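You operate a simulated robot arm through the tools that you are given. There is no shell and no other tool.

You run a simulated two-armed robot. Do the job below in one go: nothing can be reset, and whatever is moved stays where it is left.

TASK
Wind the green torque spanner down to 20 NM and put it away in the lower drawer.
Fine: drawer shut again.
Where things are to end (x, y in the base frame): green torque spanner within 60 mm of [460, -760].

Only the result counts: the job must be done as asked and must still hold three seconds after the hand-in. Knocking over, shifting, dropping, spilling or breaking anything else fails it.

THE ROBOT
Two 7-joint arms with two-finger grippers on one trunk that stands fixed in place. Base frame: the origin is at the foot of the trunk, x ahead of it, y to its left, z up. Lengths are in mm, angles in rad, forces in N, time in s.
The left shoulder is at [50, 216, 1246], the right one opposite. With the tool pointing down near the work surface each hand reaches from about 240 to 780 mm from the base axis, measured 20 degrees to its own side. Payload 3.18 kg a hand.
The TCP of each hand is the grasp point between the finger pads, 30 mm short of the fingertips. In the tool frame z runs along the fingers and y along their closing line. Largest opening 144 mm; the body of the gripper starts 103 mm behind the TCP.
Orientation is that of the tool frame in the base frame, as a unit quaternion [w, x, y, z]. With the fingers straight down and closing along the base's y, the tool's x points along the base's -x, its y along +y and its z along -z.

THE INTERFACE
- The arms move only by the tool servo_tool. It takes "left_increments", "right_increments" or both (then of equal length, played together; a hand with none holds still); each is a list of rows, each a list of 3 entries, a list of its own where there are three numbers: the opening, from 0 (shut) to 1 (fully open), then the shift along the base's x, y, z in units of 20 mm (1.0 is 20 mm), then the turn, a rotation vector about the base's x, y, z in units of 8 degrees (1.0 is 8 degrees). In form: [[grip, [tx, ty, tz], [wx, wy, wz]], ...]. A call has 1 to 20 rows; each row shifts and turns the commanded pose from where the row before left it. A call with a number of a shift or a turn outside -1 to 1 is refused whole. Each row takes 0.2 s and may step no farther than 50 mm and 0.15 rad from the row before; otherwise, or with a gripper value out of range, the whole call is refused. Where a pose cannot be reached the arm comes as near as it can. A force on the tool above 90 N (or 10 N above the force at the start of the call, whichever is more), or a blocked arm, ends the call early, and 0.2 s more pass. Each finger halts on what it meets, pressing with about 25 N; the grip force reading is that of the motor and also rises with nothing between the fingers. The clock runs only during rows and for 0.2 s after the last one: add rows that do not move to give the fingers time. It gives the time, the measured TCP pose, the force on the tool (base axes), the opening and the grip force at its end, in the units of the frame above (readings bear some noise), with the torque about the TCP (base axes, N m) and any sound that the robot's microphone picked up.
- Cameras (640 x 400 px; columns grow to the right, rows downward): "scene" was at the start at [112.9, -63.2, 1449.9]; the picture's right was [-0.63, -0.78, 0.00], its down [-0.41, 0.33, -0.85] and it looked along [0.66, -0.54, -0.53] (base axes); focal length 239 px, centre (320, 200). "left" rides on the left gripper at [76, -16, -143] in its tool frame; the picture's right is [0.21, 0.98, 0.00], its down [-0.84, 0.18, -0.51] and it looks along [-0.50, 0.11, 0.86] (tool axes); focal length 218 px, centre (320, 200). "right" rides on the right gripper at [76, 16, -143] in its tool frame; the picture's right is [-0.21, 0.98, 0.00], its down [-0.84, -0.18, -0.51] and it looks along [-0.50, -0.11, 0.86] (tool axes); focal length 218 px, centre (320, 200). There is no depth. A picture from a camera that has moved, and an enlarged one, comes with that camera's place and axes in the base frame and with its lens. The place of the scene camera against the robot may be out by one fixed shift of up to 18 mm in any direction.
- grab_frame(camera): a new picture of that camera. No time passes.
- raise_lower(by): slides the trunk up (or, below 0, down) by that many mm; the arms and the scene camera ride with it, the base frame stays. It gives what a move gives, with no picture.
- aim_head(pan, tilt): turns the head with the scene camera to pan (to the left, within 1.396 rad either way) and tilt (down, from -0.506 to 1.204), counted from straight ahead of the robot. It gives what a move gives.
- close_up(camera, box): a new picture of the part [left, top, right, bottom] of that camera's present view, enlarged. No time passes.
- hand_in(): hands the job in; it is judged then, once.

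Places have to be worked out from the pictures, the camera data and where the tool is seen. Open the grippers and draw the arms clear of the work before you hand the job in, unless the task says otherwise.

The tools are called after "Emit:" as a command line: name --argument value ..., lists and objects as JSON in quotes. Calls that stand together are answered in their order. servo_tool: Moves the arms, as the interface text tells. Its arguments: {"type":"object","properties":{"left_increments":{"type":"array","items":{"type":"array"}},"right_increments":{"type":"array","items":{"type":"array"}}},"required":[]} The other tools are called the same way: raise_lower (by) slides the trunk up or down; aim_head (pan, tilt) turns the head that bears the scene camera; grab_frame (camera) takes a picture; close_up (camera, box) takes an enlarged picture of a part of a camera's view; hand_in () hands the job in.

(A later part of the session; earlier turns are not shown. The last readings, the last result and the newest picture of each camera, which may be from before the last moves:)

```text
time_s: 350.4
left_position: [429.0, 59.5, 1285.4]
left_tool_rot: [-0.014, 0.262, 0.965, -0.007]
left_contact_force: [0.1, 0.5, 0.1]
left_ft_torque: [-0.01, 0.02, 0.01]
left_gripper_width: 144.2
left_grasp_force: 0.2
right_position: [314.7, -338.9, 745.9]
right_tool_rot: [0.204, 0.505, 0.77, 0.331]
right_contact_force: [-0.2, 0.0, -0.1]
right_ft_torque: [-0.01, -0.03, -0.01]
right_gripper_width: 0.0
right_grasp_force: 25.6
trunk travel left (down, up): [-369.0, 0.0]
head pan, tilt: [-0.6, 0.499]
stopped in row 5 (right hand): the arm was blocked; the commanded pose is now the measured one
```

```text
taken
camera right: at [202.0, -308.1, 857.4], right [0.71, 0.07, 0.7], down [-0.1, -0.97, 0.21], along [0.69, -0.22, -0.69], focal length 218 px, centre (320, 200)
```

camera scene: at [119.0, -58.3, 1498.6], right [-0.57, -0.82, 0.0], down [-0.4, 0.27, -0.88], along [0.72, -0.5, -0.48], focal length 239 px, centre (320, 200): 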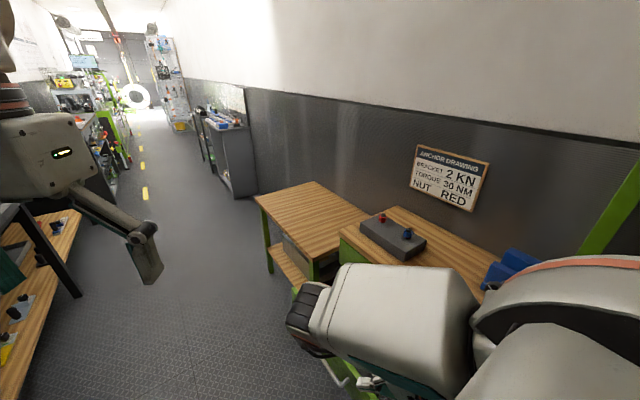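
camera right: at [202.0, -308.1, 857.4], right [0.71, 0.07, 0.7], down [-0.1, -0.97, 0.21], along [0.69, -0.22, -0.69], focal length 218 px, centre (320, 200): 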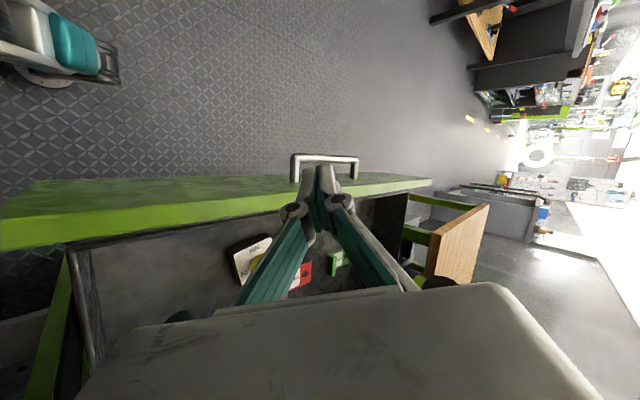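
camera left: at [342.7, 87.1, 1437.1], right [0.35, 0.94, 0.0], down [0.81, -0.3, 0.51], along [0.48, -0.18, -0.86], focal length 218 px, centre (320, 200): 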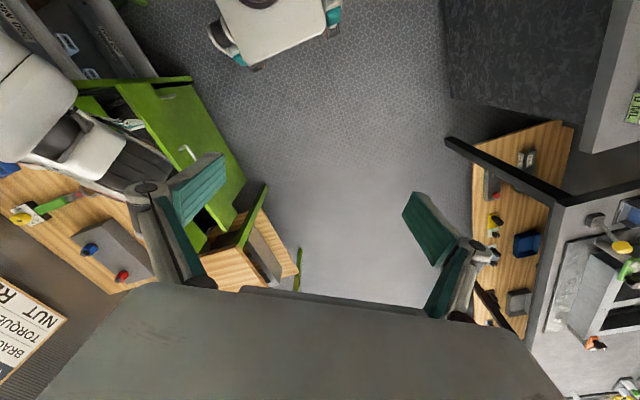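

It advanced to y=-339 (yaw ≈+25°). Rotating further with the fingertips held in place moves the wrist outward, which relieves the contact. I continue the yaw in place.

Emit:
servo_tool --right_increments '[[0, [0.2, -0.3, 0.2], [0, 0, 0.3]], [0, [0.2, -0.1, 0.1], [0, 0, 0.6]], [0, [0.2, 0, 0], [0, 0, 0.7]], [0, [0.2, 0, 0], [0, 0, 0.7]], [0, [0.2, 0, 0], [0, 0, 0.7]], [0, [0.2, 0.1, 0], [0, 0, 0.7]], [0, [0.2, 0.2, 0], [0, 0, 0.7]], [0, [0, 0, 0], [0, 0, 0]]]'

Emit:
grab_frame --camera "scene"

Emit:
grab_frame --camera "right"

```text
time_s: 352.2
left_position: [427.6, 60.5, 1285.8]
left_tool_rot: [-0.015, 0.263, 0.965, -0.009]
left_contact_force: [0.1, 0.0, -0.4]
left_ft_torque: [0.0, -0.03, 0.0]
left_gripper_width: 144.1
left_grasp_force: 0.1
right_position: [349.5, -336.7, 755.8]
right_tool_rot: [0.101, 0.252, 0.882, 0.384]
right_contact_force: [1.0, -0.7, 0.2]
right_ft_torque: [0.02, 0.0, -0.02]
right_gripper_width: 0.2
right_grasp_force: 25.2
trunk travel left (down, up): [-369.0, 0.0]
head pan, tilt: [-0.6, 0.499]
```

```text
taken
camera scene: at [118.8, -58.1, 1498.6], right [-0.57, -0.82, 0.0], down [-0.39, 0.27, -0.88], along [0.72, -0.5, -0.48], focal length 239 px, centre (320, 200)
```

scene: 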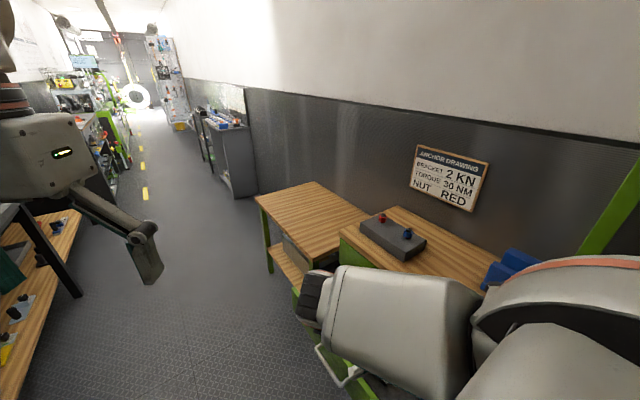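

```text
taken
camera right: at [237.2, -378.0, 865.2], right [0.54, 0.46, 0.71], down [0.46, -0.86, 0.2], along [0.7, 0.22, -0.67], focal length 218 px, centre (320, 200)
```

right: 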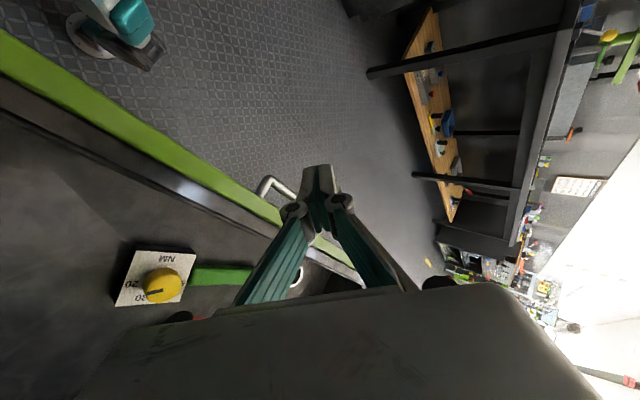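

The fingers now point over the front panel toward +y with the wrist comfortably back at y≈-487. I move +y so the tips are outside the front, then lower to hook depth (z≈665).

Emit:
servo_tool --right_increments '[[0, [0, 0.5, 0], [0, 0, 0]], [0, [0, 0.5, 0], [0, 0, 0]], [0, [0, 0.5, 0], [0, 0, 0]], [0, [0, 0.4, 0], [0, 0, 0]], [0, [0, 0, 0], [0, 0, 0]]]'

Emit:
grab_frame --camera "right"

Emit:
grab_frame --camera "scene"

```text
time_s: 353.4
left_position: [429.0, 60.0, 1284.3]
left_tool_rot: [-0.015, 0.263, 0.965, -0.007]
left_contact_force: [0.0, -0.1, -0.5]
left_ft_torque: [0.01, -0.02, 0.01]
left_gripper_width: 144.3
left_grasp_force: 0.1
right_position: [348.8, -362.8, 760.9]
right_tool_rot: [0.133, 0.3, 0.876, 0.353]
right_contact_force: [0.7, -0.2, 0.6]
right_ft_torque: [0.0, -0.01, 0.01]
right_gripper_width: 0.0
right_grasp_force: 24.7
trunk travel left (down, up): [-369.0, 0.0]
head pan, tilt: [-0.6, 0.499]
stopped in row 5 (right hand): the arm was blocked; the commanded pose is now the measured one
```

```text
taken
camera right: at [232.7, -384.1, 871.0], right [0.59, 0.43, 0.69], down [0.36, -0.9, 0.25], along [0.73, 0.1, -0.68], focal length 218 px, centre (320, 200)
```

right: 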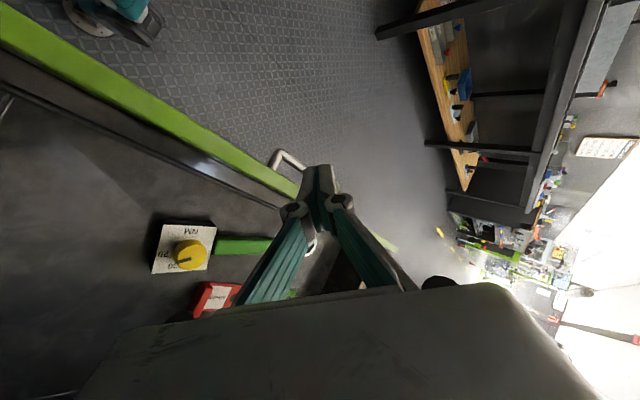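

```text
taken
camera scene: at [119.0, -58.3, 1498.6], right [-0.57, -0.82, 0.0], down [-0.4, 0.27, -0.88], along [0.72, -0.5, -0.48], focal length 239 px, centre (320, 200)
```

scene: 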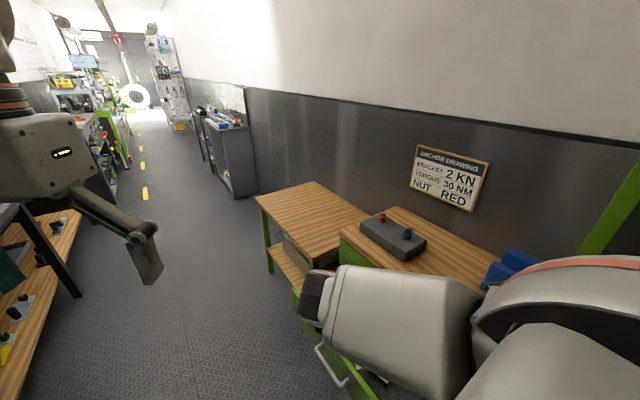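

Blocked at the chest with the trunk fully up. With the trunk ~150 mm lower the same hand position is freer. I raise the hand first, then lower the trunk.

Emit:
servo_tool --right_increments '[[0, [0, -0.3, 0.6], [0, 0, 0]], [0, [0, -0.3, 0.8], [0, 0, 0]], [0, [0, -0.2, 0.8], [0, 0, 0]], [0, [0, 0, 0.8], [0, 0, 0]], [0, [0, 0, 0.8], [0, 0, 0]], [0, [0, 0, 0.8], [0, 0, 0]], [0, [0, 0, 0.8], [0, 0, 0]], [0, [0, 0, 0.8], [0, 0, 0]], [0, [0, 0, 0], [0, 0, 0]]]'

```text
time_s: 355.4
left_position: [429.0, 60.0, 1286.1]
left_tool_rot: [-0.014, 0.262, 0.965, -0.009]
left_contact_force: [0.7, 0.0, -0.2]
left_ft_torque: [0.01, -0.01, -0.02]
left_gripper_width: 144.1
left_grasp_force: 0.0
right_position: [346.7, -377.1, 883.6]
right_tool_rot: [0.127, 0.295, 0.879, 0.353]
right_contact_force: [0.4, 0.1, -0.1]
right_ft_torque: [-0.01, -0.01, 0.01]
right_gripper_width: 0.0
right_grasp_force: 24.9
trunk travel left (down, up): [-369.0, 0.0]
head pan, tilt: [-0.6, 0.499]
```

Raised to z=884 freely. Lower the trunk 130 mm (fingertips stay above the front's top edge).

Emit:
raise_lower --by -130

Emit:
grab_frame --camera "scene"

```text
time_s: 356.9
left_position: [427.2, 60.1, 1156.4]
left_tool_rot: [-0.014, 0.262, 0.965, -0.008]
left_contact_force: [0.9, 0.7, -0.4]
left_ft_torque: [-0.05, -0.06, -0.03]
left_gripper_width: 143.8
left_grasp_force: 0.0
right_position: [347.0, -375.7, 752.1]
right_tool_rot: [0.128, 0.295, 0.879, 0.353]
right_contact_force: [-0.6, 0.8, 0.1]
right_ft_torque: [-0.02, 0.02, -0.02]
right_gripper_width: 0.0
right_grasp_force: 25.2
trunk travel left (down, up): [-239.0, 130.0]
head pan, tilt: [-0.6, 0.499]
```

```text
taken
camera scene: at [144.7, -58.0, 1367.7], right [-0.57, -0.82, 0.0], down [-0.39, 0.27, -0.88], along [0.72, -0.5, -0.48], focal length 239 px, centre (320, 200)
```

scene: 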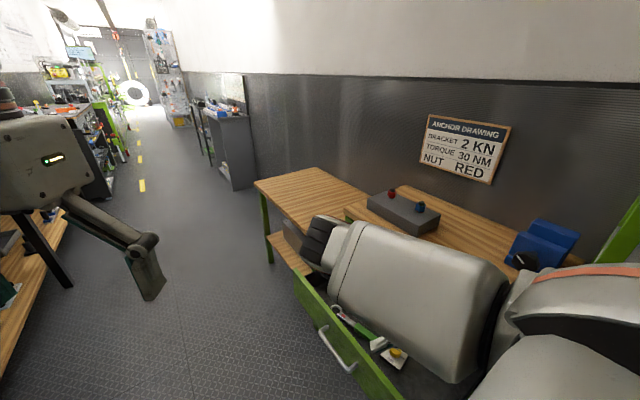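

Good posture at (347, -376, 752). Now move +y over the front.

Emit:
servo_tool --right_increments '[[0, [0, 0.5, 0], [0, 0, 0]], [0, [0, 0.5, 0], [0, 0, 0]], [0, [0, 0.5, 0], [0, 0, 0]], [0, [0, 0.5, 0], [0, 0, 0]], [0, [0, 0.5, 0], [0, 0, 0]], [0, [0, 0.5, 0], [0, 0, 0]], [0, [0, 0.5, 0], [0, 0, 0]], [0, [0, 0.4, 0], [0, 0, 0]], [0, [0, 0, 0], [0, 0, 0]]]'

Emit:
grab_frame --camera "scene"

Emit:
grab_frame --camera "right"

```text
time_s: 359.1
left_position: [428.6, 60.6, 1155.2]
left_tool_rot: [-0.015, 0.262, 0.965, -0.008]
left_contact_force: [-0.4, 0.4, -0.4]
left_ft_torque: [-0.01, 0.01, 0.01]
left_gripper_width: 144.2
left_grasp_force: 0.0
right_position: [343.4, -334.5, 753.7]
right_tool_rot: [0.148, 0.34, 0.866, 0.336]
right_contact_force: [0.1, -0.5, 0.0]
right_ft_torque: [0.0, 0.0, 0.0]
right_gripper_width: 0.0
right_grasp_force: 25.2
trunk travel left (down, up): [-239.0, 130.0]
head pan, tilt: [-0.6, 0.499]
stopped in row 9 (right hand): the arm was blocked; the commanded pose is now the measured one
```

```text
taken
camera scene: at [145.5, -58.3, 1367.4], right [-0.57, -0.82, 0.0], down [-0.39, 0.27, -0.88], along [0.72, -0.5, -0.48], focal length 239 px, centre (320, 200)
```

scene: 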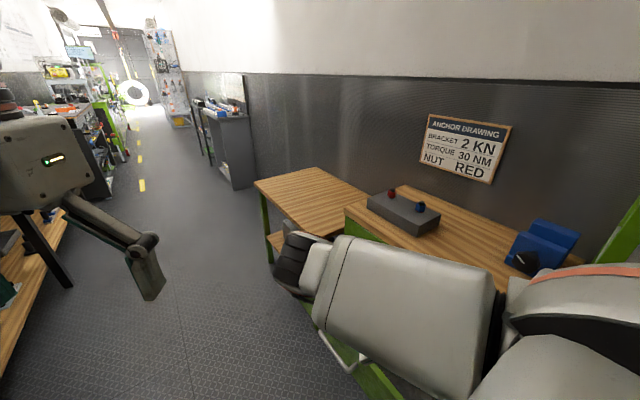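

```text
taken
camera right: at [226.5, -342.2, 864.6], right [0.63, 0.39, 0.68], down [0.28, -0.92, 0.27], along [0.73, 0.02, -0.69], focal length 218 px, centre (320, 200)
```

right: 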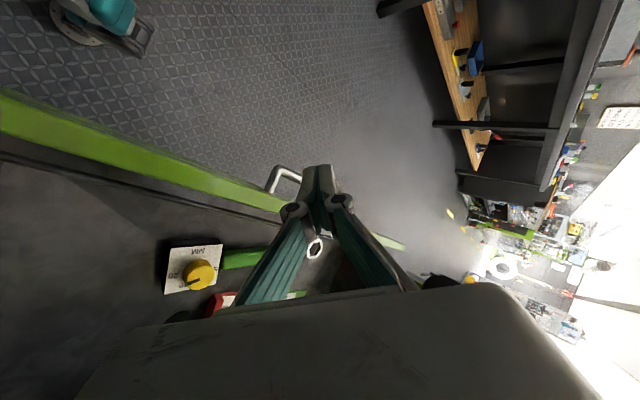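

The tips are now outside the front (≈ y -320). I descend to hook: first to z≈700, watching the forces.

Emit:
servo_tool --right_increments '[[0, [0, 0, -0.5], [0, 0, 0.1]], [0, [0, 0.1, -0.7], [0, 0, 0.1]], [0, [0, 0.1, -0.7], [0, 0, 0.1]], [0, [0, 0.1, -0.6], [0, 0, 0.1]], [0, [0, 0, 0], [0, 0, 0]]]'

Emit:
grab_frame --camera "right"

Emit:
grab_frame --camera "scene"

```text
time_s: 360.4
left_position: [428.2, 59.8, 1156.3]
left_tool_rot: [-0.015, 0.262, 0.965, -0.009]
left_contact_force: [-0.4, -0.4, 1.0]
left_ft_torque: [-0.02, -0.01, 0.01]
left_gripper_width: 144.2
left_grasp_force: 0.1
right_position: [331.3, -315.5, 694.7]
right_tool_rot: [0.129, 0.35, 0.854, 0.362]
right_contact_force: [1.3, -0.2, -0.3]
right_ft_torque: [-0.01, -0.02, 0.02]
right_gripper_width: 0.1
right_grasp_force: 25.0
trunk travel left (down, up): [-239.0, 130.0]
head pan, tilt: [-0.6, 0.499]
```

```text
taken
camera right: at [216.2, -329.6, 808.5], right [0.64, 0.34, 0.69], down [0.28, -0.94, 0.2], along [0.71, 0.06, -0.7], focal length 218 px, centre (320, 200)
```

right: 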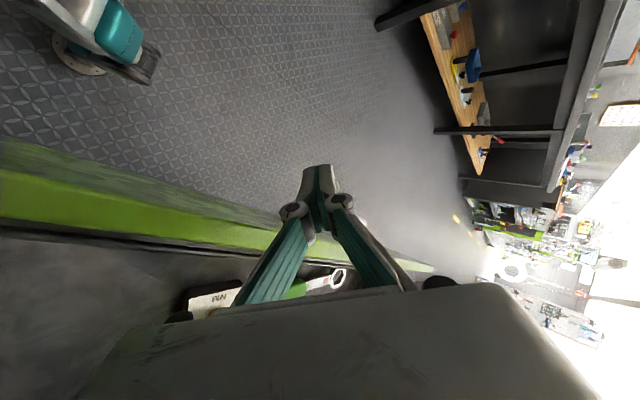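

```text
taken
camera scene: at [145.5, -58.0, 1367.4], right [-0.57, -0.82, 0.0], down [-0.39, 0.27, -0.88], along [0.72, -0.5, -0.48], focal length 239 px, centre (320, 200)
```

scene: 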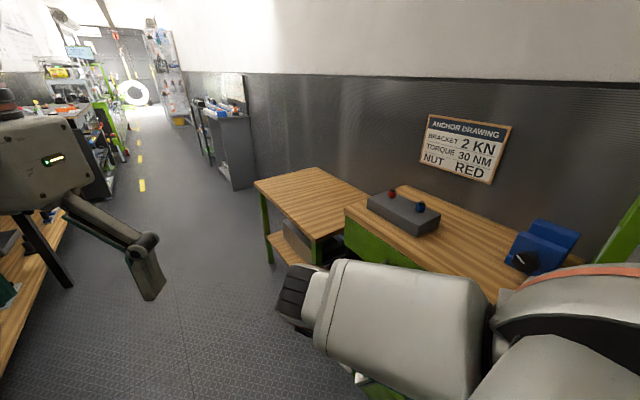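

No contact, tips just above the front's top edge level outside. Lower 30 mm to hook.

Emit:
servo_tool --right_increments '[[0, [0, 0.05, -0.5], [0, 0, 0]], [0, [0, 0.05, -0.5], [0, 0, 0]], [0, [0, 0.05, -0.4], [0, 0, 0]], [0, [0, 0, 0], [0, 0, 0]]]'

Emit:
grab_frame --camera "right"

```text
time_s: 361.2
left_position: [428.7, 59.6, 1156.9]
left_tool_rot: [-0.015, 0.261, 0.965, -0.008]
left_contact_force: [0.2, -0.2, 0.6]
left_ft_torque: [0.0, 0.02, 0.02]
left_gripper_width: 144.3
left_grasp_force: 0.1
right_position: [334.3, -316.4, 670.5]
right_tool_rot: [0.143, 0.387, 0.832, 0.371]
right_contact_force: [-0.4, 0.2, 0.6]
right_ft_torque: [-0.01, 0.01, -0.03]
right_gripper_width: 0.0
right_grasp_force: 24.5
trunk travel left (down, up): [-239.0, 130.0]
head pan, tilt: [-0.6, 0.499]
stopped in row 4 (right hand): the arm was blocked; the commanded pose is now the measured one
```

```text
taken
camera right: at [217.5, -325.3, 782.5], right [0.66, 0.26, 0.7], down [0.19, -0.97, 0.17], along [0.72, 0.02, -0.69], focal length 218 px, centre (320, 200)
```

right: 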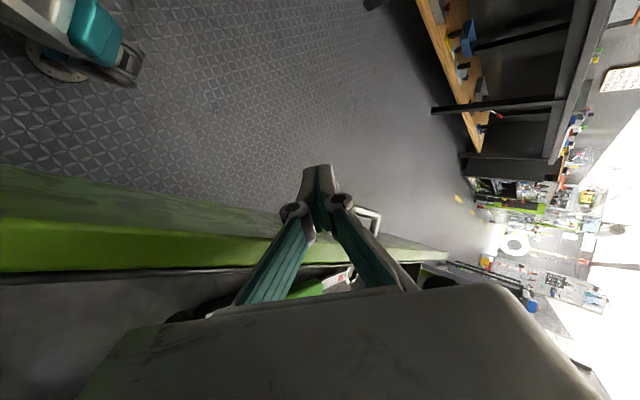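

Tips are ~20 mm below the front's top edge, outside it. Now pull toward -y to start closing.

Emit:
servo_tool --right_increments '[[0, [0, -0.4, 0], [0, 0, 0]], [0, [0, -0.4, 0], [0, 0, 0]], [0, [0, -0.4, 0], [0, 0, 0]], [0, [0, -0.4, 0], [0, 0, 0]], [0, [0, -0.4, 0], [0, 0, 0]], [0, [0, -0.4, 0], [0, 0, 0]], [0, [0, -0.4, 0], [0, 0, 0]], [0, [0, -0.4, 0], [0, 0, 0]], [0, [0, 0, 0], [0, 0, 0]]]'

Emit:
grab_frame --camera "right"

Emit:
grab_frame --camera "scene"

```text
time_s: 363.2
left_position: [428.0, 60.0, 1155.4]
left_tool_rot: [-0.015, 0.262, 0.965, -0.008]
left_contact_force: [0.4, -0.7, 0.2]
left_ft_torque: [-0.03, 0.01, 0.02]
left_gripper_width: 144.0
left_grasp_force: 0.0
right_position: [330.9, -377.0, 669.0]
right_tool_rot: [0.137, 0.383, 0.834, 0.373]
right_contact_force: [0.1, 0.1, 0.0]
right_ft_torque: [0.01, -0.04, -0.03]
right_gripper_width: 0.2
right_grasp_force: 25.1
trunk travel left (down, up): [-239.0, 130.0]
head pan, tilt: [-0.6, 0.499]
```

```text
taken
camera right: at [214.8, -386.6, 781.9], right [0.66, 0.27, 0.7], down [0.21, -0.96, 0.17], along [0.72, 0.03, -0.69], focal length 218 px, centre (320, 200)
```

right: 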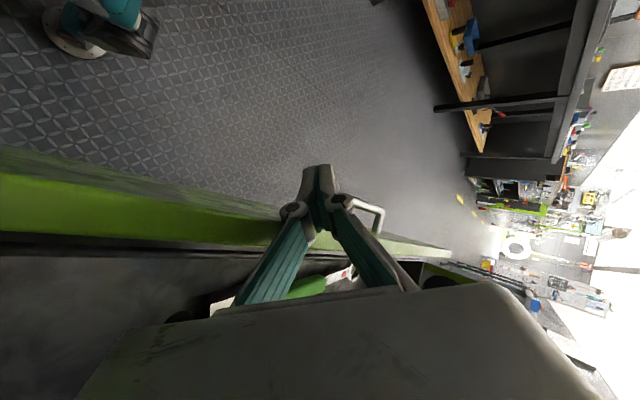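

```text
taken
camera scene: at [145.5, -58.0, 1367.4], right [-0.57, -0.82, 0.0], down [-0.39, 0.27, -0.88], along [0.72, -0.5, -0.48], focal length 239 px, centre (320, 200)
```

scene: 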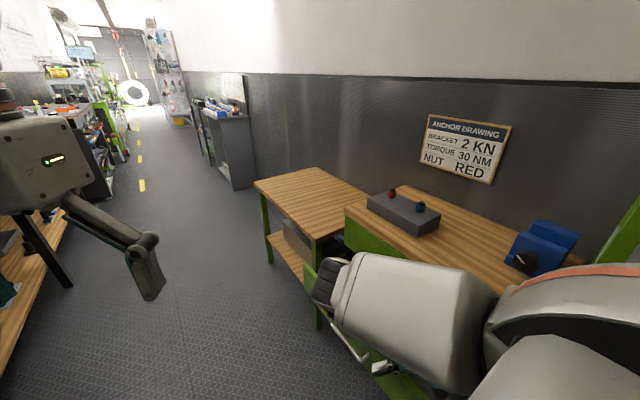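

The drawer follows. I keep pulling toward -y, gradually reducing the tilt so the wrist stays clear of the bench front.

Emit:
servo_tool --right_increments '[[0, [0, -0.4, 0], [-0.15, 0, 0]], [0, [0, -0.4, 0], [-0.15, 0, 0]], [0, [0, -0.4, 0], [-0.15, 0, 0]], [0, [0, -0.4, 0], [-0.15, 0, 0]], [0, [0, -0.4, 0], [-0.15, 0, 0]], [0, [0, -0.4, 0], [-0.15, 0, 0]], [0, [0, -0.3, 0], [-0.15, 0, 0]], [0, [0, 0, 0], [0, 0, 0]]]'

Emit:
grab_frame --camera "right"

Emit:
grab_frame --camera "scene"

```text
time_s: 365.0
left_position: [428.2, 59.7, 1155.0]
left_tool_rot: [-0.015, 0.262, 0.965, -0.009]
left_contact_force: [-0.4, -0.1, 0.7]
left_ft_torque: [0.0, 0.01, 0.01]
left_gripper_width: 144.0
left_grasp_force: 0.0
right_position: [330.9, -431.0, 669.7]
right_tool_rot: [0.165, 0.371, 0.859, 0.31]
right_contact_force: [0.3, 0.1, -0.3]
right_ft_torque: [-0.02, 0.01, -0.01]
right_gripper_width: 0.2
right_grasp_force: 25.4
trunk travel left (down, up): [-239.0, 130.0]
head pan, tilt: [-0.6, 0.499]
```

```text
taken
camera right: at [215.8, -423.8, 781.7], right [0.66, 0.36, 0.65], down [0.21, -0.93, 0.31], along [0.72, -0.07, -0.69], focal length 218 px, centre (320, 200)
```

right: 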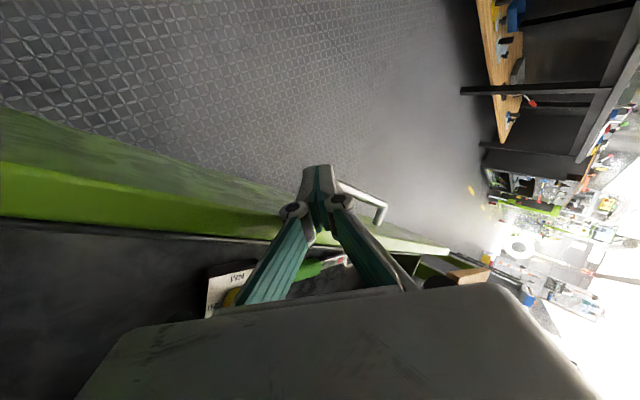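

```text
taken
camera scene: at [145.5, -58.0, 1367.4], right [-0.57, -0.82, 0.0], down [-0.39, 0.27, -0.88], along [0.72, -0.5, -0.48], focal length 239 px, centre (320, 200)
```

scene: 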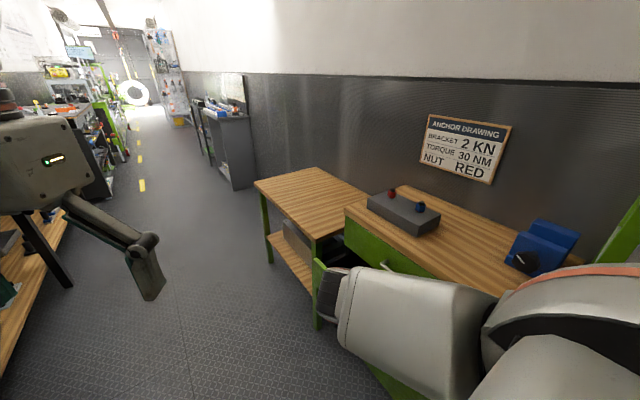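

Closing nicely (TCP y=-431). I continue pulling while untilting the hand toward vertical-in-y.

Emit:
servo_tool --right_increments '[[0, [0, -0.3, 0], [-0.35, 0, 0]], [0, [0, -0.3, 0], [-0.35, 0, 0]], [0, [0, -0.35, 0], [-0.35, 0, 0]], [0, [0, -0.35, 0], [-0.35, 0, 0]], [0, [0, -0.35, 0], [-0.35, 0, 0]], [0, [0, -0.35, 0], [-0.35, 0, 0]], [0, [0, -0.35, 0], [-0.3, 0, 0]], [0, [0, 0, 0], [0, 0, 0]]]'

Emit:
grab_frame --camera "right"

Emit:
grab_frame --camera "scene"

```text
time_s: 367.0
left_position: [428.9, 59.6, 1155.2]
left_tool_rot: [-0.015, 0.262, 0.965, -0.008]
left_contact_force: [0.6, -0.1, -0.4]
left_ft_torque: [0.01, -0.01, 0.0]
left_gripper_width: 144.3
left_grasp_force: 0.0
right_position: [332.9, -504.4, 681.0]
right_tool_rot: [0.251, 0.374, 0.88, 0.153]
right_contact_force: [-0.3, -0.7, 0.1]
right_ft_torque: [0.04, -0.04, 0.0]
right_gripper_width: 0.0
right_grasp_force: 24.7
trunk travel left (down, up): [-239.0, 130.0]
head pan, tilt: [-0.6, 0.499]
stopped in row 8 (right hand): the arm was blocked; the commanded pose is now the measured one
```

```text
taken
camera right: at [216.7, -450.5, 780.4], right [0.69, 0.51, 0.52], down [0.12, -0.78, 0.61], along [0.71, -0.36, -0.6], focal length 218 px, centre (320, 200)
```

right: 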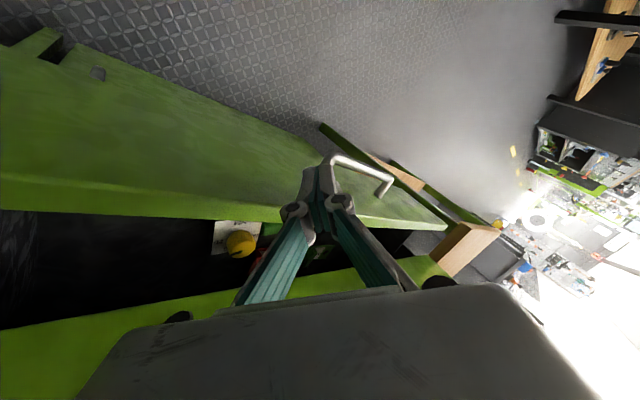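

```text
taken
camera scene: at [145.5, -58.4, 1367.4], right [-0.57, -0.82, 0.0], down [-0.39, 0.27, -0.88], along [0.72, -0.5, -0.48], focal length 239 px, centre (320, 200)
```

scene: 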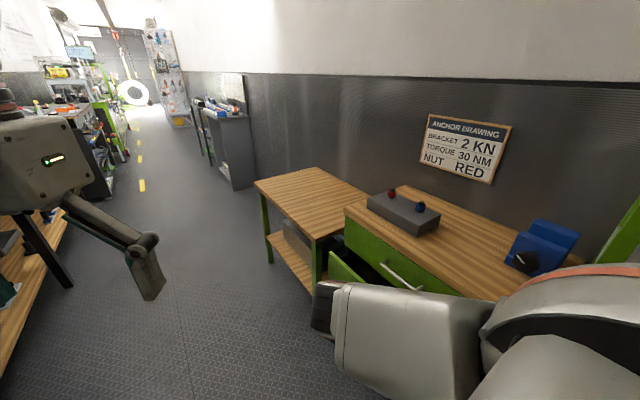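

The drawer is now only ~83 mm open (bar at y≈-497). For the last part I'll use the pointing-+x pose to push/grip the bar. I lift the hand first.

Emit:
servo_tool --right_increments '[[0, [0, 0.2, 0.5], [0, 0, 0]], [0, [0, 0.2, 0.7], [0, 0, 0]], [0, [0, 0.2, 0.7], [0, 0, 0]], [0, [0, 0.1, 0.7], [0, 0, 0]], [0, [0, 0, 0.7], [0, 0, 0]], [0, [0, 0, 0], [0, 0, 0]]]'

Emit:
grab_frame --camera "scene"

```text
time_s: 368.4
left_position: [428.4, 59.6, 1155.4]
left_tool_rot: [-0.015, 0.262, 0.965, -0.009]
left_contact_force: [0.2, -0.1, 0.7]
left_ft_torque: [0.07, -0.02, 0.01]
left_gripper_width: 143.9
left_grasp_force: 0.1
right_position: [332.1, -484.2, 746.0]
right_tool_rot: [0.246, 0.367, 0.884, 0.154]
right_contact_force: [0.4, -0.4, -0.1]
right_ft_torque: [0.0, -0.02, -0.01]
right_gripper_width: 0.2
right_grasp_force: 24.6
trunk travel left (down, up): [-239.0, 130.0]
head pan, tilt: [-0.6, 0.499]
```

```text
taken
camera scene: at [145.6, -58.2, 1367.4], right [-0.57, -0.82, 0.0], down [-0.4, 0.27, -0.88], along [0.72, -0.5, -0.48], focal length 239 px, centre (320, 200)
```

scene: 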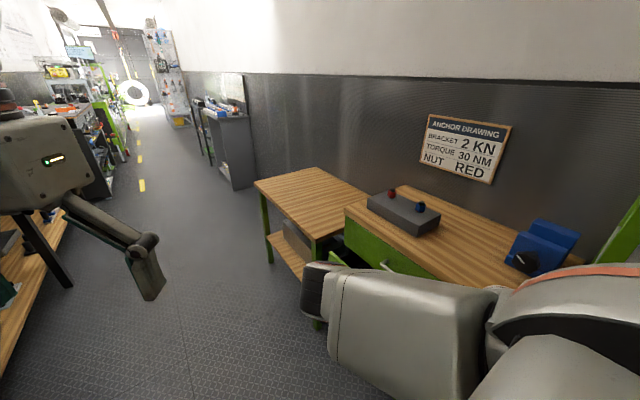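

Lifted clear. I raise the trunk 130 mm, then rotate to the pointing-+x pose around (480, -445, 862).

Emit:
raise_lower --by 130

Emit:
servo_tool --right_increments '[[0, [0.4, 0.1, 0], [0.435, -0.66, -0.3]], [0, [0.6, 0.15, 0], [0.435, -0.66, -0.3]], [0, [0.7, 0.2, 0], [0.435, -0.66, -0.3]], [0, [0.8, 0.2, 0], [0.435, -0.66, -0.3]], [0, [0.8, 0.2, 0], [0.435, -0.66, -0.3]], [0, [0.8, 0.2, 0], [0.435, -0.66, -0.3]], [0, [0.8, 0.2, 0], [0.435, -0.66, -0.3]], [0.1, [0.8, 0.2, 0], [0.435, -0.66, -0.3]], [0.1, [0.8, 0.2, 0], [0.435, -0.66, -0.3]], [0.1, [0.8, 0.2, 0], [0.435, -0.66, -0.3]], [0.1, [0, 0, 0], [0, 0, 0]]]'

Emit:
grab_frame --camera "scene"

Emit:
grab_frame --camera "right"

```text
time_s: 369.9
left_position: [429.6, 60.5, 1286.0]
left_tool_rot: [-0.015, 0.262, 0.965, -0.008]
left_contact_force: [-0.2, 0.6, -0.7]
left_ft_torque: [-0.03, 0.03, 0.03]
left_gripper_width: 144.0
left_grasp_force: 0.1
right_position: [332.6, -493.8, 879.6]
right_tool_rot: [0.257, 0.386, 0.872, 0.159]
right_contact_force: [-2.4, 0.4, -1.9]
right_ft_torque: [-0.05, -0.43, -0.07]
right_gripper_width: 0.0
right_grasp_force: 25.1
trunk travel left (down, up): [-369.0, 0.0]
head pan, tilt: [-0.6, 0.499]
```

```text
time_s: 372.3
left_position: [429.3, 60.9, 1285.8]
left_tool_rot: [-0.015, 0.263, 0.965, -0.009]
left_contact_force: [-0.7, -0.8, -0.5]
left_ft_torque: [-0.03, 0.03, -0.01]
left_gripper_width: 144.0
left_grasp_force: 0.1
right_position: [496.2, -472.6, 883.1]
right_tool_rot: [0.514, 0.484, 0.509, 0.492]
right_contact_force: [-0.1, 0.3, 0.5]
right_ft_torque: [0.0, 0.0, -0.01]
right_gripper_width: 14.5
right_grasp_force: 0.0
right hand out of reach, approached as far as the arm can: row 6, 7, 8
trunk travel left (down, up): [-369.0, 0.0]
head pan, tilt: [-0.6, 0.499]
```

```text
taken
camera scene: at [118.8, -57.8, 1498.6], right [-0.56, -0.83, 0.0], down [-0.39, 0.27, -0.88], along [0.72, -0.5, -0.48], focal length 239 px, centre (320, 200)
```

scene: 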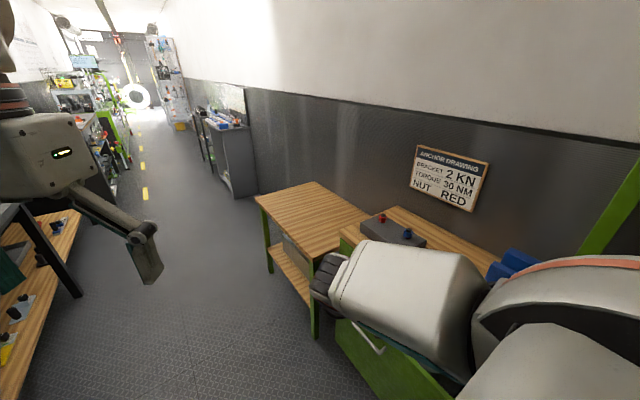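

```text
taken
camera right: at [352.4, -396.7, 893.6], right [-0.01, -0.16, 0.99], down [-0.5, -0.85, -0.15], along [0.87, -0.5, -0.07], focal length 218 px, centre (320, 200)
```

right: 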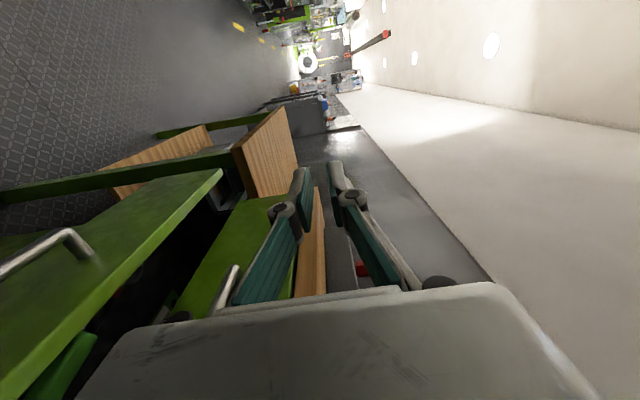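

Exactly in the pointing-+x pose; the bar is at y≈-499. I shift to y≈-440, open the fingers and lower the trunk 200 mm.

Emit:
servo_tool --right_increments '[[0.3, [-0.3, 0.5, -0.2], [0, 0, 0]], [0.5, [-0.3, 0.5, -0.3], [0, 0, -0.2]], [0.5, [-0.3, 0.5, -0.3], [0, 0, -0.3]], [0.5, [0, 0, 0], [0, 0, 0]]]'

Emit:
raise_lower --by -200

Emit:
grab_frame --camera "right"

```text
time_s: 373.3
left_position: [428.6, 59.5, 1286.7]
left_tool_rot: [-0.015, 0.263, 0.965, -0.007]
left_contact_force: [-0.1, -0.2, -0.3]
left_ft_torque: [0.05, 0.01, -0.01]
left_gripper_width: 144.1
left_grasp_force: 0.0
right_position: [477.4, -444.7, 866.5]
right_tool_rot: [0.531, 0.501, 0.493, 0.473]
right_contact_force: [-0.9, -0.7, -0.7]
right_ft_torque: [0.03, 0.03, 0.03]
right_gripper_width: 71.9
right_grasp_force: 0.0
trunk travel left (down, up): [-369.0, 0.0]
head pan, tilt: [-0.6, 0.499]
```

```text
time_s: 375.5
left_position: [427.2, 60.8, 1087.1]
left_tool_rot: [-0.014, 0.262, 0.965, -0.008]
left_contact_force: [-0.3, 0.0, 0.5]
left_ft_torque: [0.01, -0.03, -0.02]
left_gripper_width: 143.9
left_grasp_force: 0.1
right_position: [475.7, -447.6, 670.4]
right_tool_rot: [0.533, 0.5, 0.492, 0.473]
right_contact_force: [-0.5, -0.2, 0.4]
right_ft_torque: [0.0, 0.02, 0.0]
right_gripper_width: 72.3
right_grasp_force: 0.1
trunk travel left (down, up): [-169.0, 200.0]
head pan, tilt: [-0.6, 0.499]
```

```text
taken
camera right: at [339.1, -360.5, 679.0], right [-0.03, -0.16, 0.99], down [-0.56, -0.81, -0.14], along [0.83, -0.56, -0.07], focal length 218 px, centre (320, 200)
```

right: 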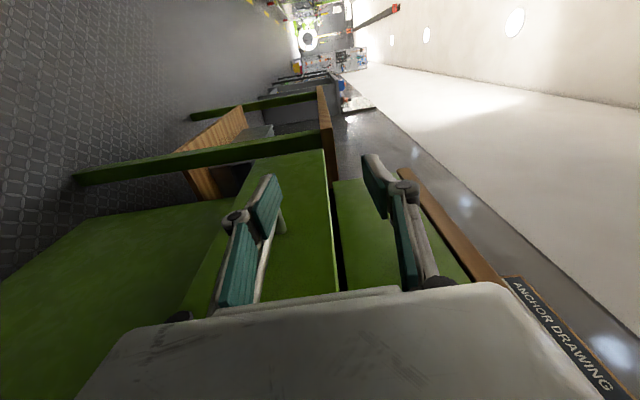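

Right in position as before. I descend to bar height and approach the bar.

Emit:
servo_tool --right_increments '[[0.5, [-0.05, 0, -0.7], [-0.1, 0, -0.15]], [0.5, [-0.05, 0, -0.8], [-0.1, 0, -0.15]], [0.5, [-0.05, 0, -0.8], [-0.1, 0, -0.15]], [0.5, [-0.05, -0.1, -0.8], [0, 0, -0.2]], [0.5, [0, -0.5, 0], [0, 0, -0.2]], [0.5, [0, -0.6, 0], [0, 0, 0]], [0.5, [0, -0.6, 0], [0, 0, 0]], [0.5, [0, -0.6, 0], [0, 0, 0]], [0.5, [0, 0, 0], [0, 0, 0]]]'

Emit:
grab_frame --camera "right"

```text
time_s: 377.5
left_position: [429.9, 60.5, 1086.2]
left_tool_rot: [-0.015, 0.262, 0.965, -0.008]
left_contact_force: [0.7, -0.6, 0.4]
left_ft_torque: [0.02, 0.02, 0.0]
left_gripper_width: 144.1
left_grasp_force: 0.0
right_position: [471.3, -491.9, 606.7]
right_tool_rot: [0.567, 0.519, 0.473, 0.431]
right_contact_force: [-0.9, 0.2, 0.7]
right_ft_torque: [-0.03, -0.02, 0.0]
right_gripper_width: 72.2
right_grasp_force: 0.1
trunk travel left (down, up): [-169.0, 200.0]
head pan, tilt: [-0.6, 0.499]
```

```text
taken
camera right: at [345.5, -389.7, 612.2], right [-0.04, -0.12, 0.99], down [-0.65, -0.75, -0.11], along [0.76, -0.65, -0.05], focal length 218 px, centre (320, 200)
```

right: 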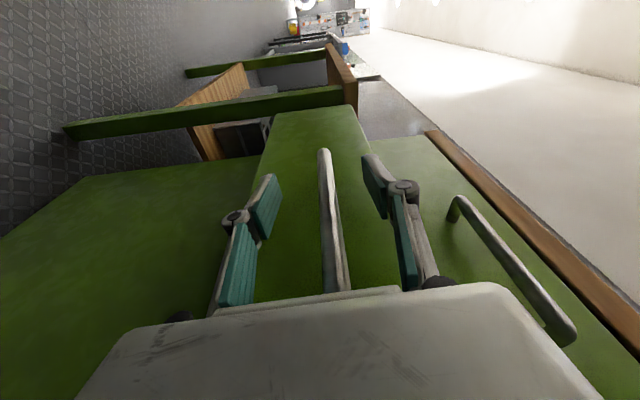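

The bar is centred between the fingers (y≈-495). Close on it and push toward -y.

Emit:
servo_tool --right_increments '[[0.2, [0, 0, 0], [0, 0, 0]], [0, [0, 0, 0], [0, 0, 0]], [0, [0, 0, 0], [0, 0, 0]], [0, [0, -0.3, 0], [0, 0, 0]], [0, [0, -0.5, 0], [0, 0, -0.05]], [0, [0, -0.5, 0], [0, 0, -0.05]], [0, [0, -0.5, 0], [0, 0, -0.05]], [0, [0, -0.5, 0], [0, 0, -0.05]], [0, [0, -0.5, 0], [0, 0, 0]], [0, [0, -0.5, 0], [0, 0, 0]], [0, [0, 0, 0], [0, 0, 0]]]'

Emit:
grab_frame --camera "right"

Emit:
grab_frame --camera "scene"

```text
time_s: 379.9
left_position: [426.7, 61.5, 1085.8]
left_tool_rot: [-0.014, 0.262, 0.965, -0.008]
left_contact_force: [0.3, -0.2, -0.5]
left_ft_torque: [-0.01, 0.01, 0.0]
left_gripper_width: 144.0
left_grasp_force: 0.0
right_position: [473.1, -558.3, 610.4]
right_tool_rot: [0.577, 0.523, 0.462, 0.424]
right_contact_force: [7.4, 0.5, 33.4]
right_ft_torque: [-0.14, -0.8, -0.08]
right_gripper_width: 13.4
right_grasp_force: 43.7
trunk travel left (down, up): [-169.0, 200.0]
head pan, tilt: [-0.6, 0.499]
```

```text
taken
camera right: at [349.7, -452.5, 615.4], right [-0.05, -0.11, 0.99], down [-0.67, -0.73, -0.12], along [0.74, -0.68, -0.04], focal length 218 px, centre (320, 200)
```

right: 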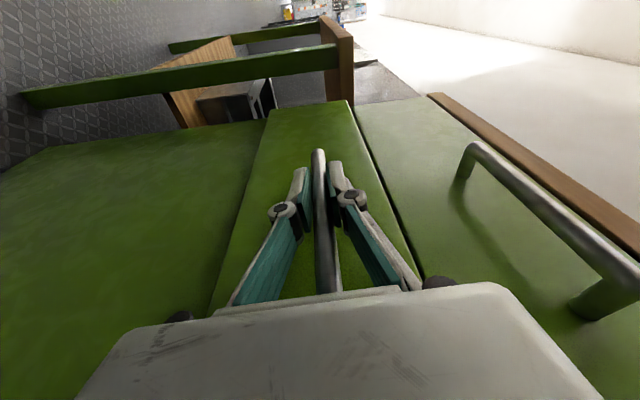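

```text
taken
camera scene: at [199.9, -55.8, 1293.6], right [-0.57, -0.82, 0.0], down [-0.39, 0.27, -0.88], along [0.72, -0.5, -0.48], focal length 239 px, centre (320, 200)
```

scene: 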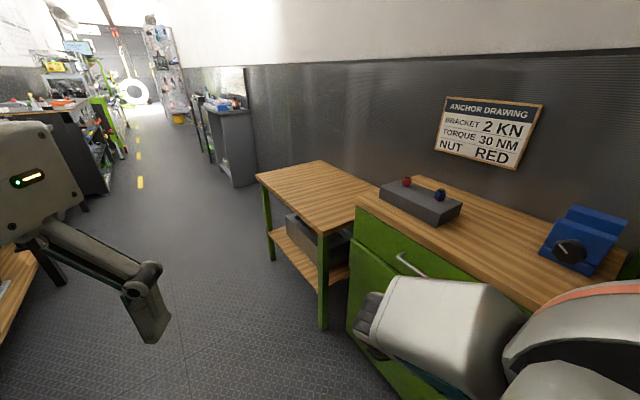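

Nearly shut (y=-558). Push the last ~22 mm slowly, watching for the stop.

Emit:
servo_tool --right_increments '[[0, [0, -0.3, 0.05], [0, 0, 0]], [0, [0, -0.3, 0.05], [0, 0, 0]], [0, [0, -0.3, 0], [0, 0, 0]], [0, [0, -0.2, 0], [0, 0, 0]], [0, [0, -0.15, 0], [0, 0, 0]], [0, [0, 0, 0], [0, 0, 0]]]'

Emit:
grab_frame --camera "right"

Emit:
grab_frame --camera "scene"

```text
time_s: 381.3
left_position: [427.0, 64.9, 1086.3]
left_tool_rot: [-0.014, 0.261, 0.965, -0.01]
left_contact_force: [-0.6, 0.0, -0.1]
left_ft_torque: [0.02, -0.07, 0.03]
left_gripper_width: 144.4
left_grasp_force: 0.1
right_position: [473.6, -579.7, 611.6]
right_tool_rot: [0.574, 0.523, 0.465, 0.425]
right_contact_force: [-1.6, 41.6, 35.4]
right_ft_torque: [-0.05, -0.95, 1.21]
right_gripper_width: 13.4
right_grasp_force: 43.0
trunk travel left (down, up): [-169.0, 200.0]
head pan, tilt: [-0.6, 0.499]
```

```text
taken
camera right: at [350.1, -474.1, 617.0], right [-0.05, -0.11, 0.99], down [-0.67, -0.73, -0.12], along [0.74, -0.67, -0.04], focal length 218 px, centre (320, 200)
```

right: 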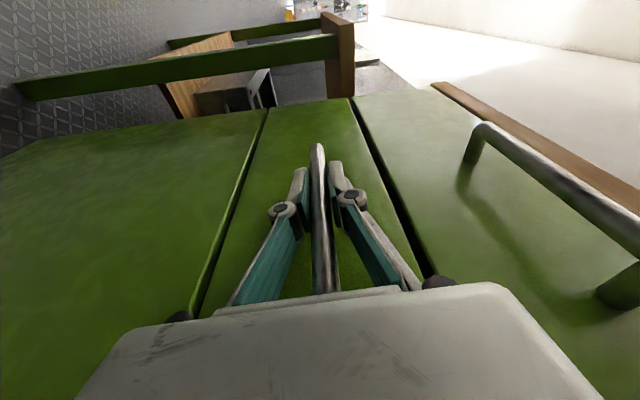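

```text
taken
camera scene: at [199.2, -53.1, 1293.8], right [-0.57, -0.82, 0.0], down [-0.39, 0.27, -0.88], along [0.73, -0.5, -0.48], focal length 239 px, centre (320, 200)
```

scene: 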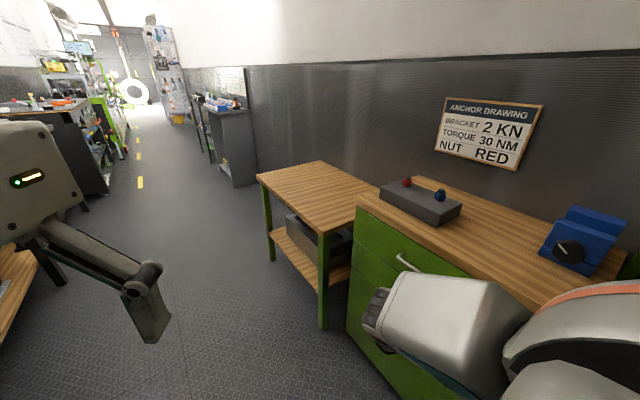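

The drawer is against its stop (41 N, y=-579.7, same as initially): shut. I open the fingers without other motion, then check.

Emit:
servo_tool --right_increments '[[0.2, [0, 0, 0], [0, 0, 0]], [0.4, [0, 0, 0], [0, 0, 0]], [0.5, [0, 0, 0], [0, 0, 0]], [0.5, [0, 0, 0], [0, 0, 0]]]'

Emit:
grab_frame --camera "right"

```text
time_s: 382.3
left_position: [428.9, 61.6, 1084.0]
left_tool_rot: [-0.015, 0.262, 0.965, -0.009]
left_contact_force: [-0.9, 0.6, 0.3]
left_ft_torque: [0.0, 0.01, 0.02]
left_gripper_width: 143.9
left_grasp_force: 0.1
right_position: [473.9, -583.2, 607.4]
right_tool_rot: [0.573, 0.525, 0.465, 0.423]
right_contact_force: [-6.3, 12.0, -3.7]
right_ft_torque: [0.29, -0.46, -1.73]
right_gripper_width: 71.9
right_grasp_force: 0.1
trunk travel left (down, up): [-169.0, 200.0]
head pan, tilt: [-0.6, 0.499]
```

```text
taken
camera right: at [349.5, -477.3, 613.8], right [-0.04, -0.11, 0.99], down [-0.67, -0.73, -0.11], along [0.74, -0.67, -0.05], focal length 218 px, centre (320, 200)
```

right: 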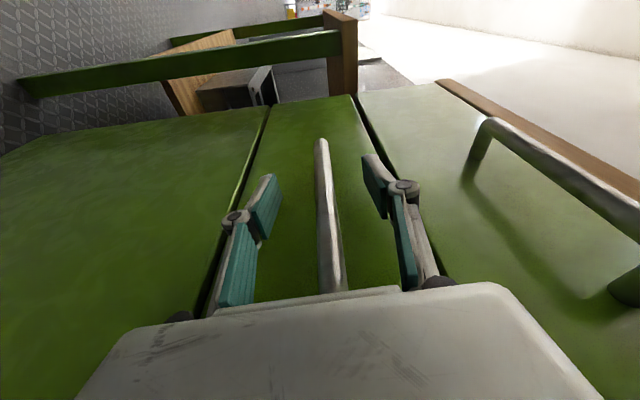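

Released cleanly. I back straight out toward +y.

Emit:
servo_tool --right_increments '[[0.5, [0, 0.3, 0], [0, 0, 0]], [0.5, [0, 0.5, 0], [0, 0, 0]], [0.5, [0, 0.5, 0], [0, 0, 0.1]], [0.5, [0, 0.5, 0], [0, 0, 0.1]], [0.5, [0, 0.5, 0], [0, 0, 0.1]], [0.5, [0, 0.5, 0], [0, 0, 0.1]], [0.5, [0, 0.5, 0], [0, 0, 0.1]], [0.5, [0, 0.4, 0], [0, 0, 0.1]], [0.5, [0, 0, 0], [0, 0, 0]]]'

Emit:
grab_frame --camera "right"

Emit:
grab_frame --camera "scene"

```text
time_s: 384.3
left_position: [428.6, 59.9, 1085.5]
left_tool_rot: [-0.015, 0.261, 0.965, -0.009]
left_contact_force: [0.1, -0.9, -0.3]
left_ft_torque: [0.0, -0.03, 0.01]
left_gripper_width: 143.9
left_grasp_force: 0.0
right_position: [472.1, -510.4, 607.0]
right_tool_rot: [0.555, 0.504, 0.487, 0.447]
right_contact_force: [0.6, 0.5, -0.3]
right_ft_torque: [-0.02, 0.0, 0.03]
right_gripper_width: 71.9
right_grasp_force: 0.1
trunk travel left (down, up): [-169.0, 200.0]
head pan, tilt: [-0.6, 0.499]
```

```text
taken
camera right: at [340.8, -414.2, 614.3], right [-0.03, -0.12, 0.99], down [-0.61, -0.78, -0.11], along [0.79, -0.61, -0.05], focal length 218 px, centre (320, 200)
```

right: 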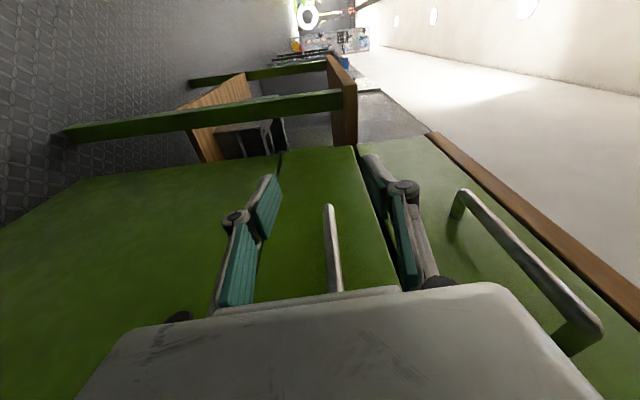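

```text
taken
camera scene: at [201.5, -58.1, 1293.1], right [-0.57, -0.82, 0.0], down [-0.39, 0.27, -0.88], along [0.72, -0.5, -0.48], focal length 239 px, centre (320, 200)
```

scene: 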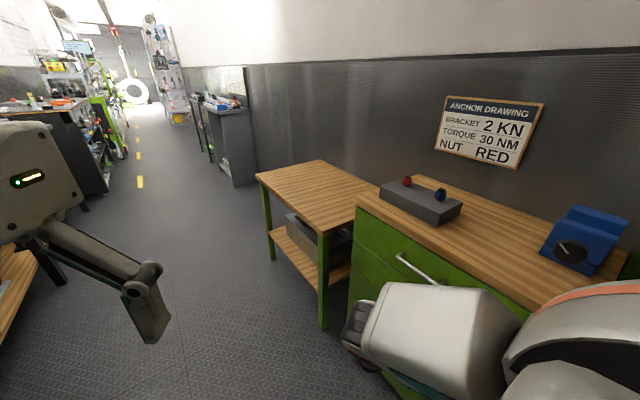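

The drawer front is flush and stays shut. I back off further and raise the trunk so the arm is clear.

Emit:
servo_tool --right_increments '[[0.5, [0, 0.5, 0], [0, 0, 0.1]], [0.5, [0, 0.5, 0], [0, 0, 0.1]], [0.5, [0, 0.5, 0], [0, 0, 0.1]], [0.5, [0, 0.4, 0], [0, 0, 0.1]], [0.5, [0, 0, 0], [0, 0, 0]]]'

Emit:
raise_lower --by 200

Emit:
grab_frame --camera "right"

Emit:
grab_frame --camera "scene"

```text
time_s: 385.5
left_position: [428.5, 59.5, 1086.6]
left_tool_rot: [-0.014, 0.262, 0.965, -0.009]
left_contact_force: [-0.2, 0.3, -0.1]
left_ft_torque: [0.0, 0.04, -0.02]
left_gripper_width: 144.0
left_grasp_force: 0.0
right_position: [472.7, -469.6, 608.6]
right_tool_rot: [0.543, 0.491, 0.5, 0.463]
right_contact_force: [-0.2, 0.7, 0.9]
right_ft_torque: [-0.02, -0.02, -0.04]
right_gripper_width: 72.1
right_grasp_force: 0.1
trunk travel left (down, up): [-169.0, 200.0]
head pan, tilt: [-0.6, 0.499]
```

```text
time_s: 387.7
left_position: [428.7, 61.3, 1283.9]
left_tool_rot: [-0.016, 0.262, 0.965, -0.008]
left_contact_force: [-0.5, 0.8, 0.0]
left_ft_torque: [-0.01, 0.01, 0.05]
left_gripper_width: 143.9
left_grasp_force: 0.1
right_position: [473.1, -471.9, 808.0]
right_tool_rot: [0.542, 0.491, 0.501, 0.462]
right_contact_force: [-0.4, -0.2, -0.2]
right_ft_torque: [-0.01, 0.02, -0.02]
right_gripper_width: 72.0
right_grasp_force: 0.1
trunk travel left (down, up): [-369.0, 0.0]
head pan, tilt: [-0.6, 0.499]
```

```text
taken
camera right: at [335.6, -383.6, 813.5], right [-0.02, -0.12, 0.99], down [-0.56, -0.82, -0.11], along [0.82, -0.56, -0.05], focal length 218 px, centre (320, 200)
```

right: 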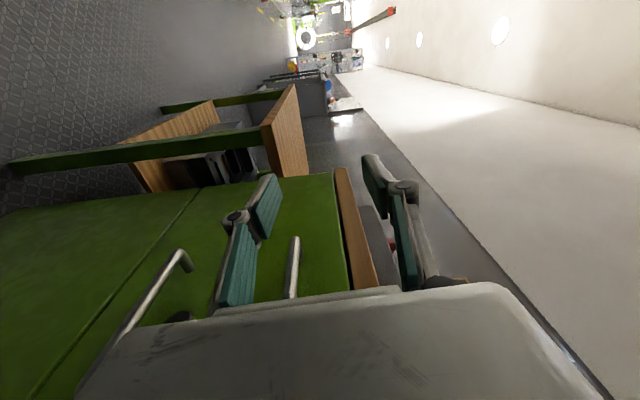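

```text
taken
camera scene: at [119.0, -58.0, 1498.5], right [-0.57, -0.82, 0.0], down [-0.4, 0.27, -0.88], along [0.72, -0.5, -0.48], focal length 239 px, centre (320, 200)
```

scene: 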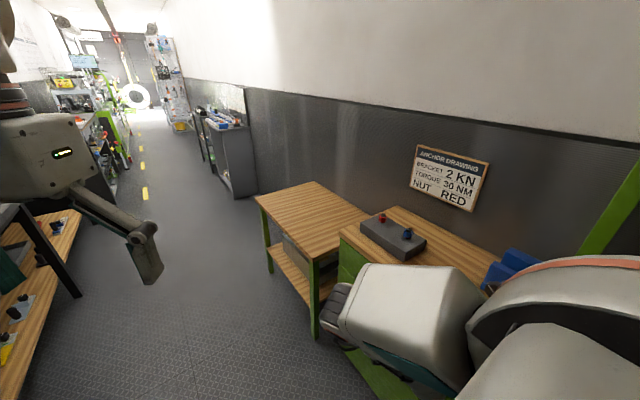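

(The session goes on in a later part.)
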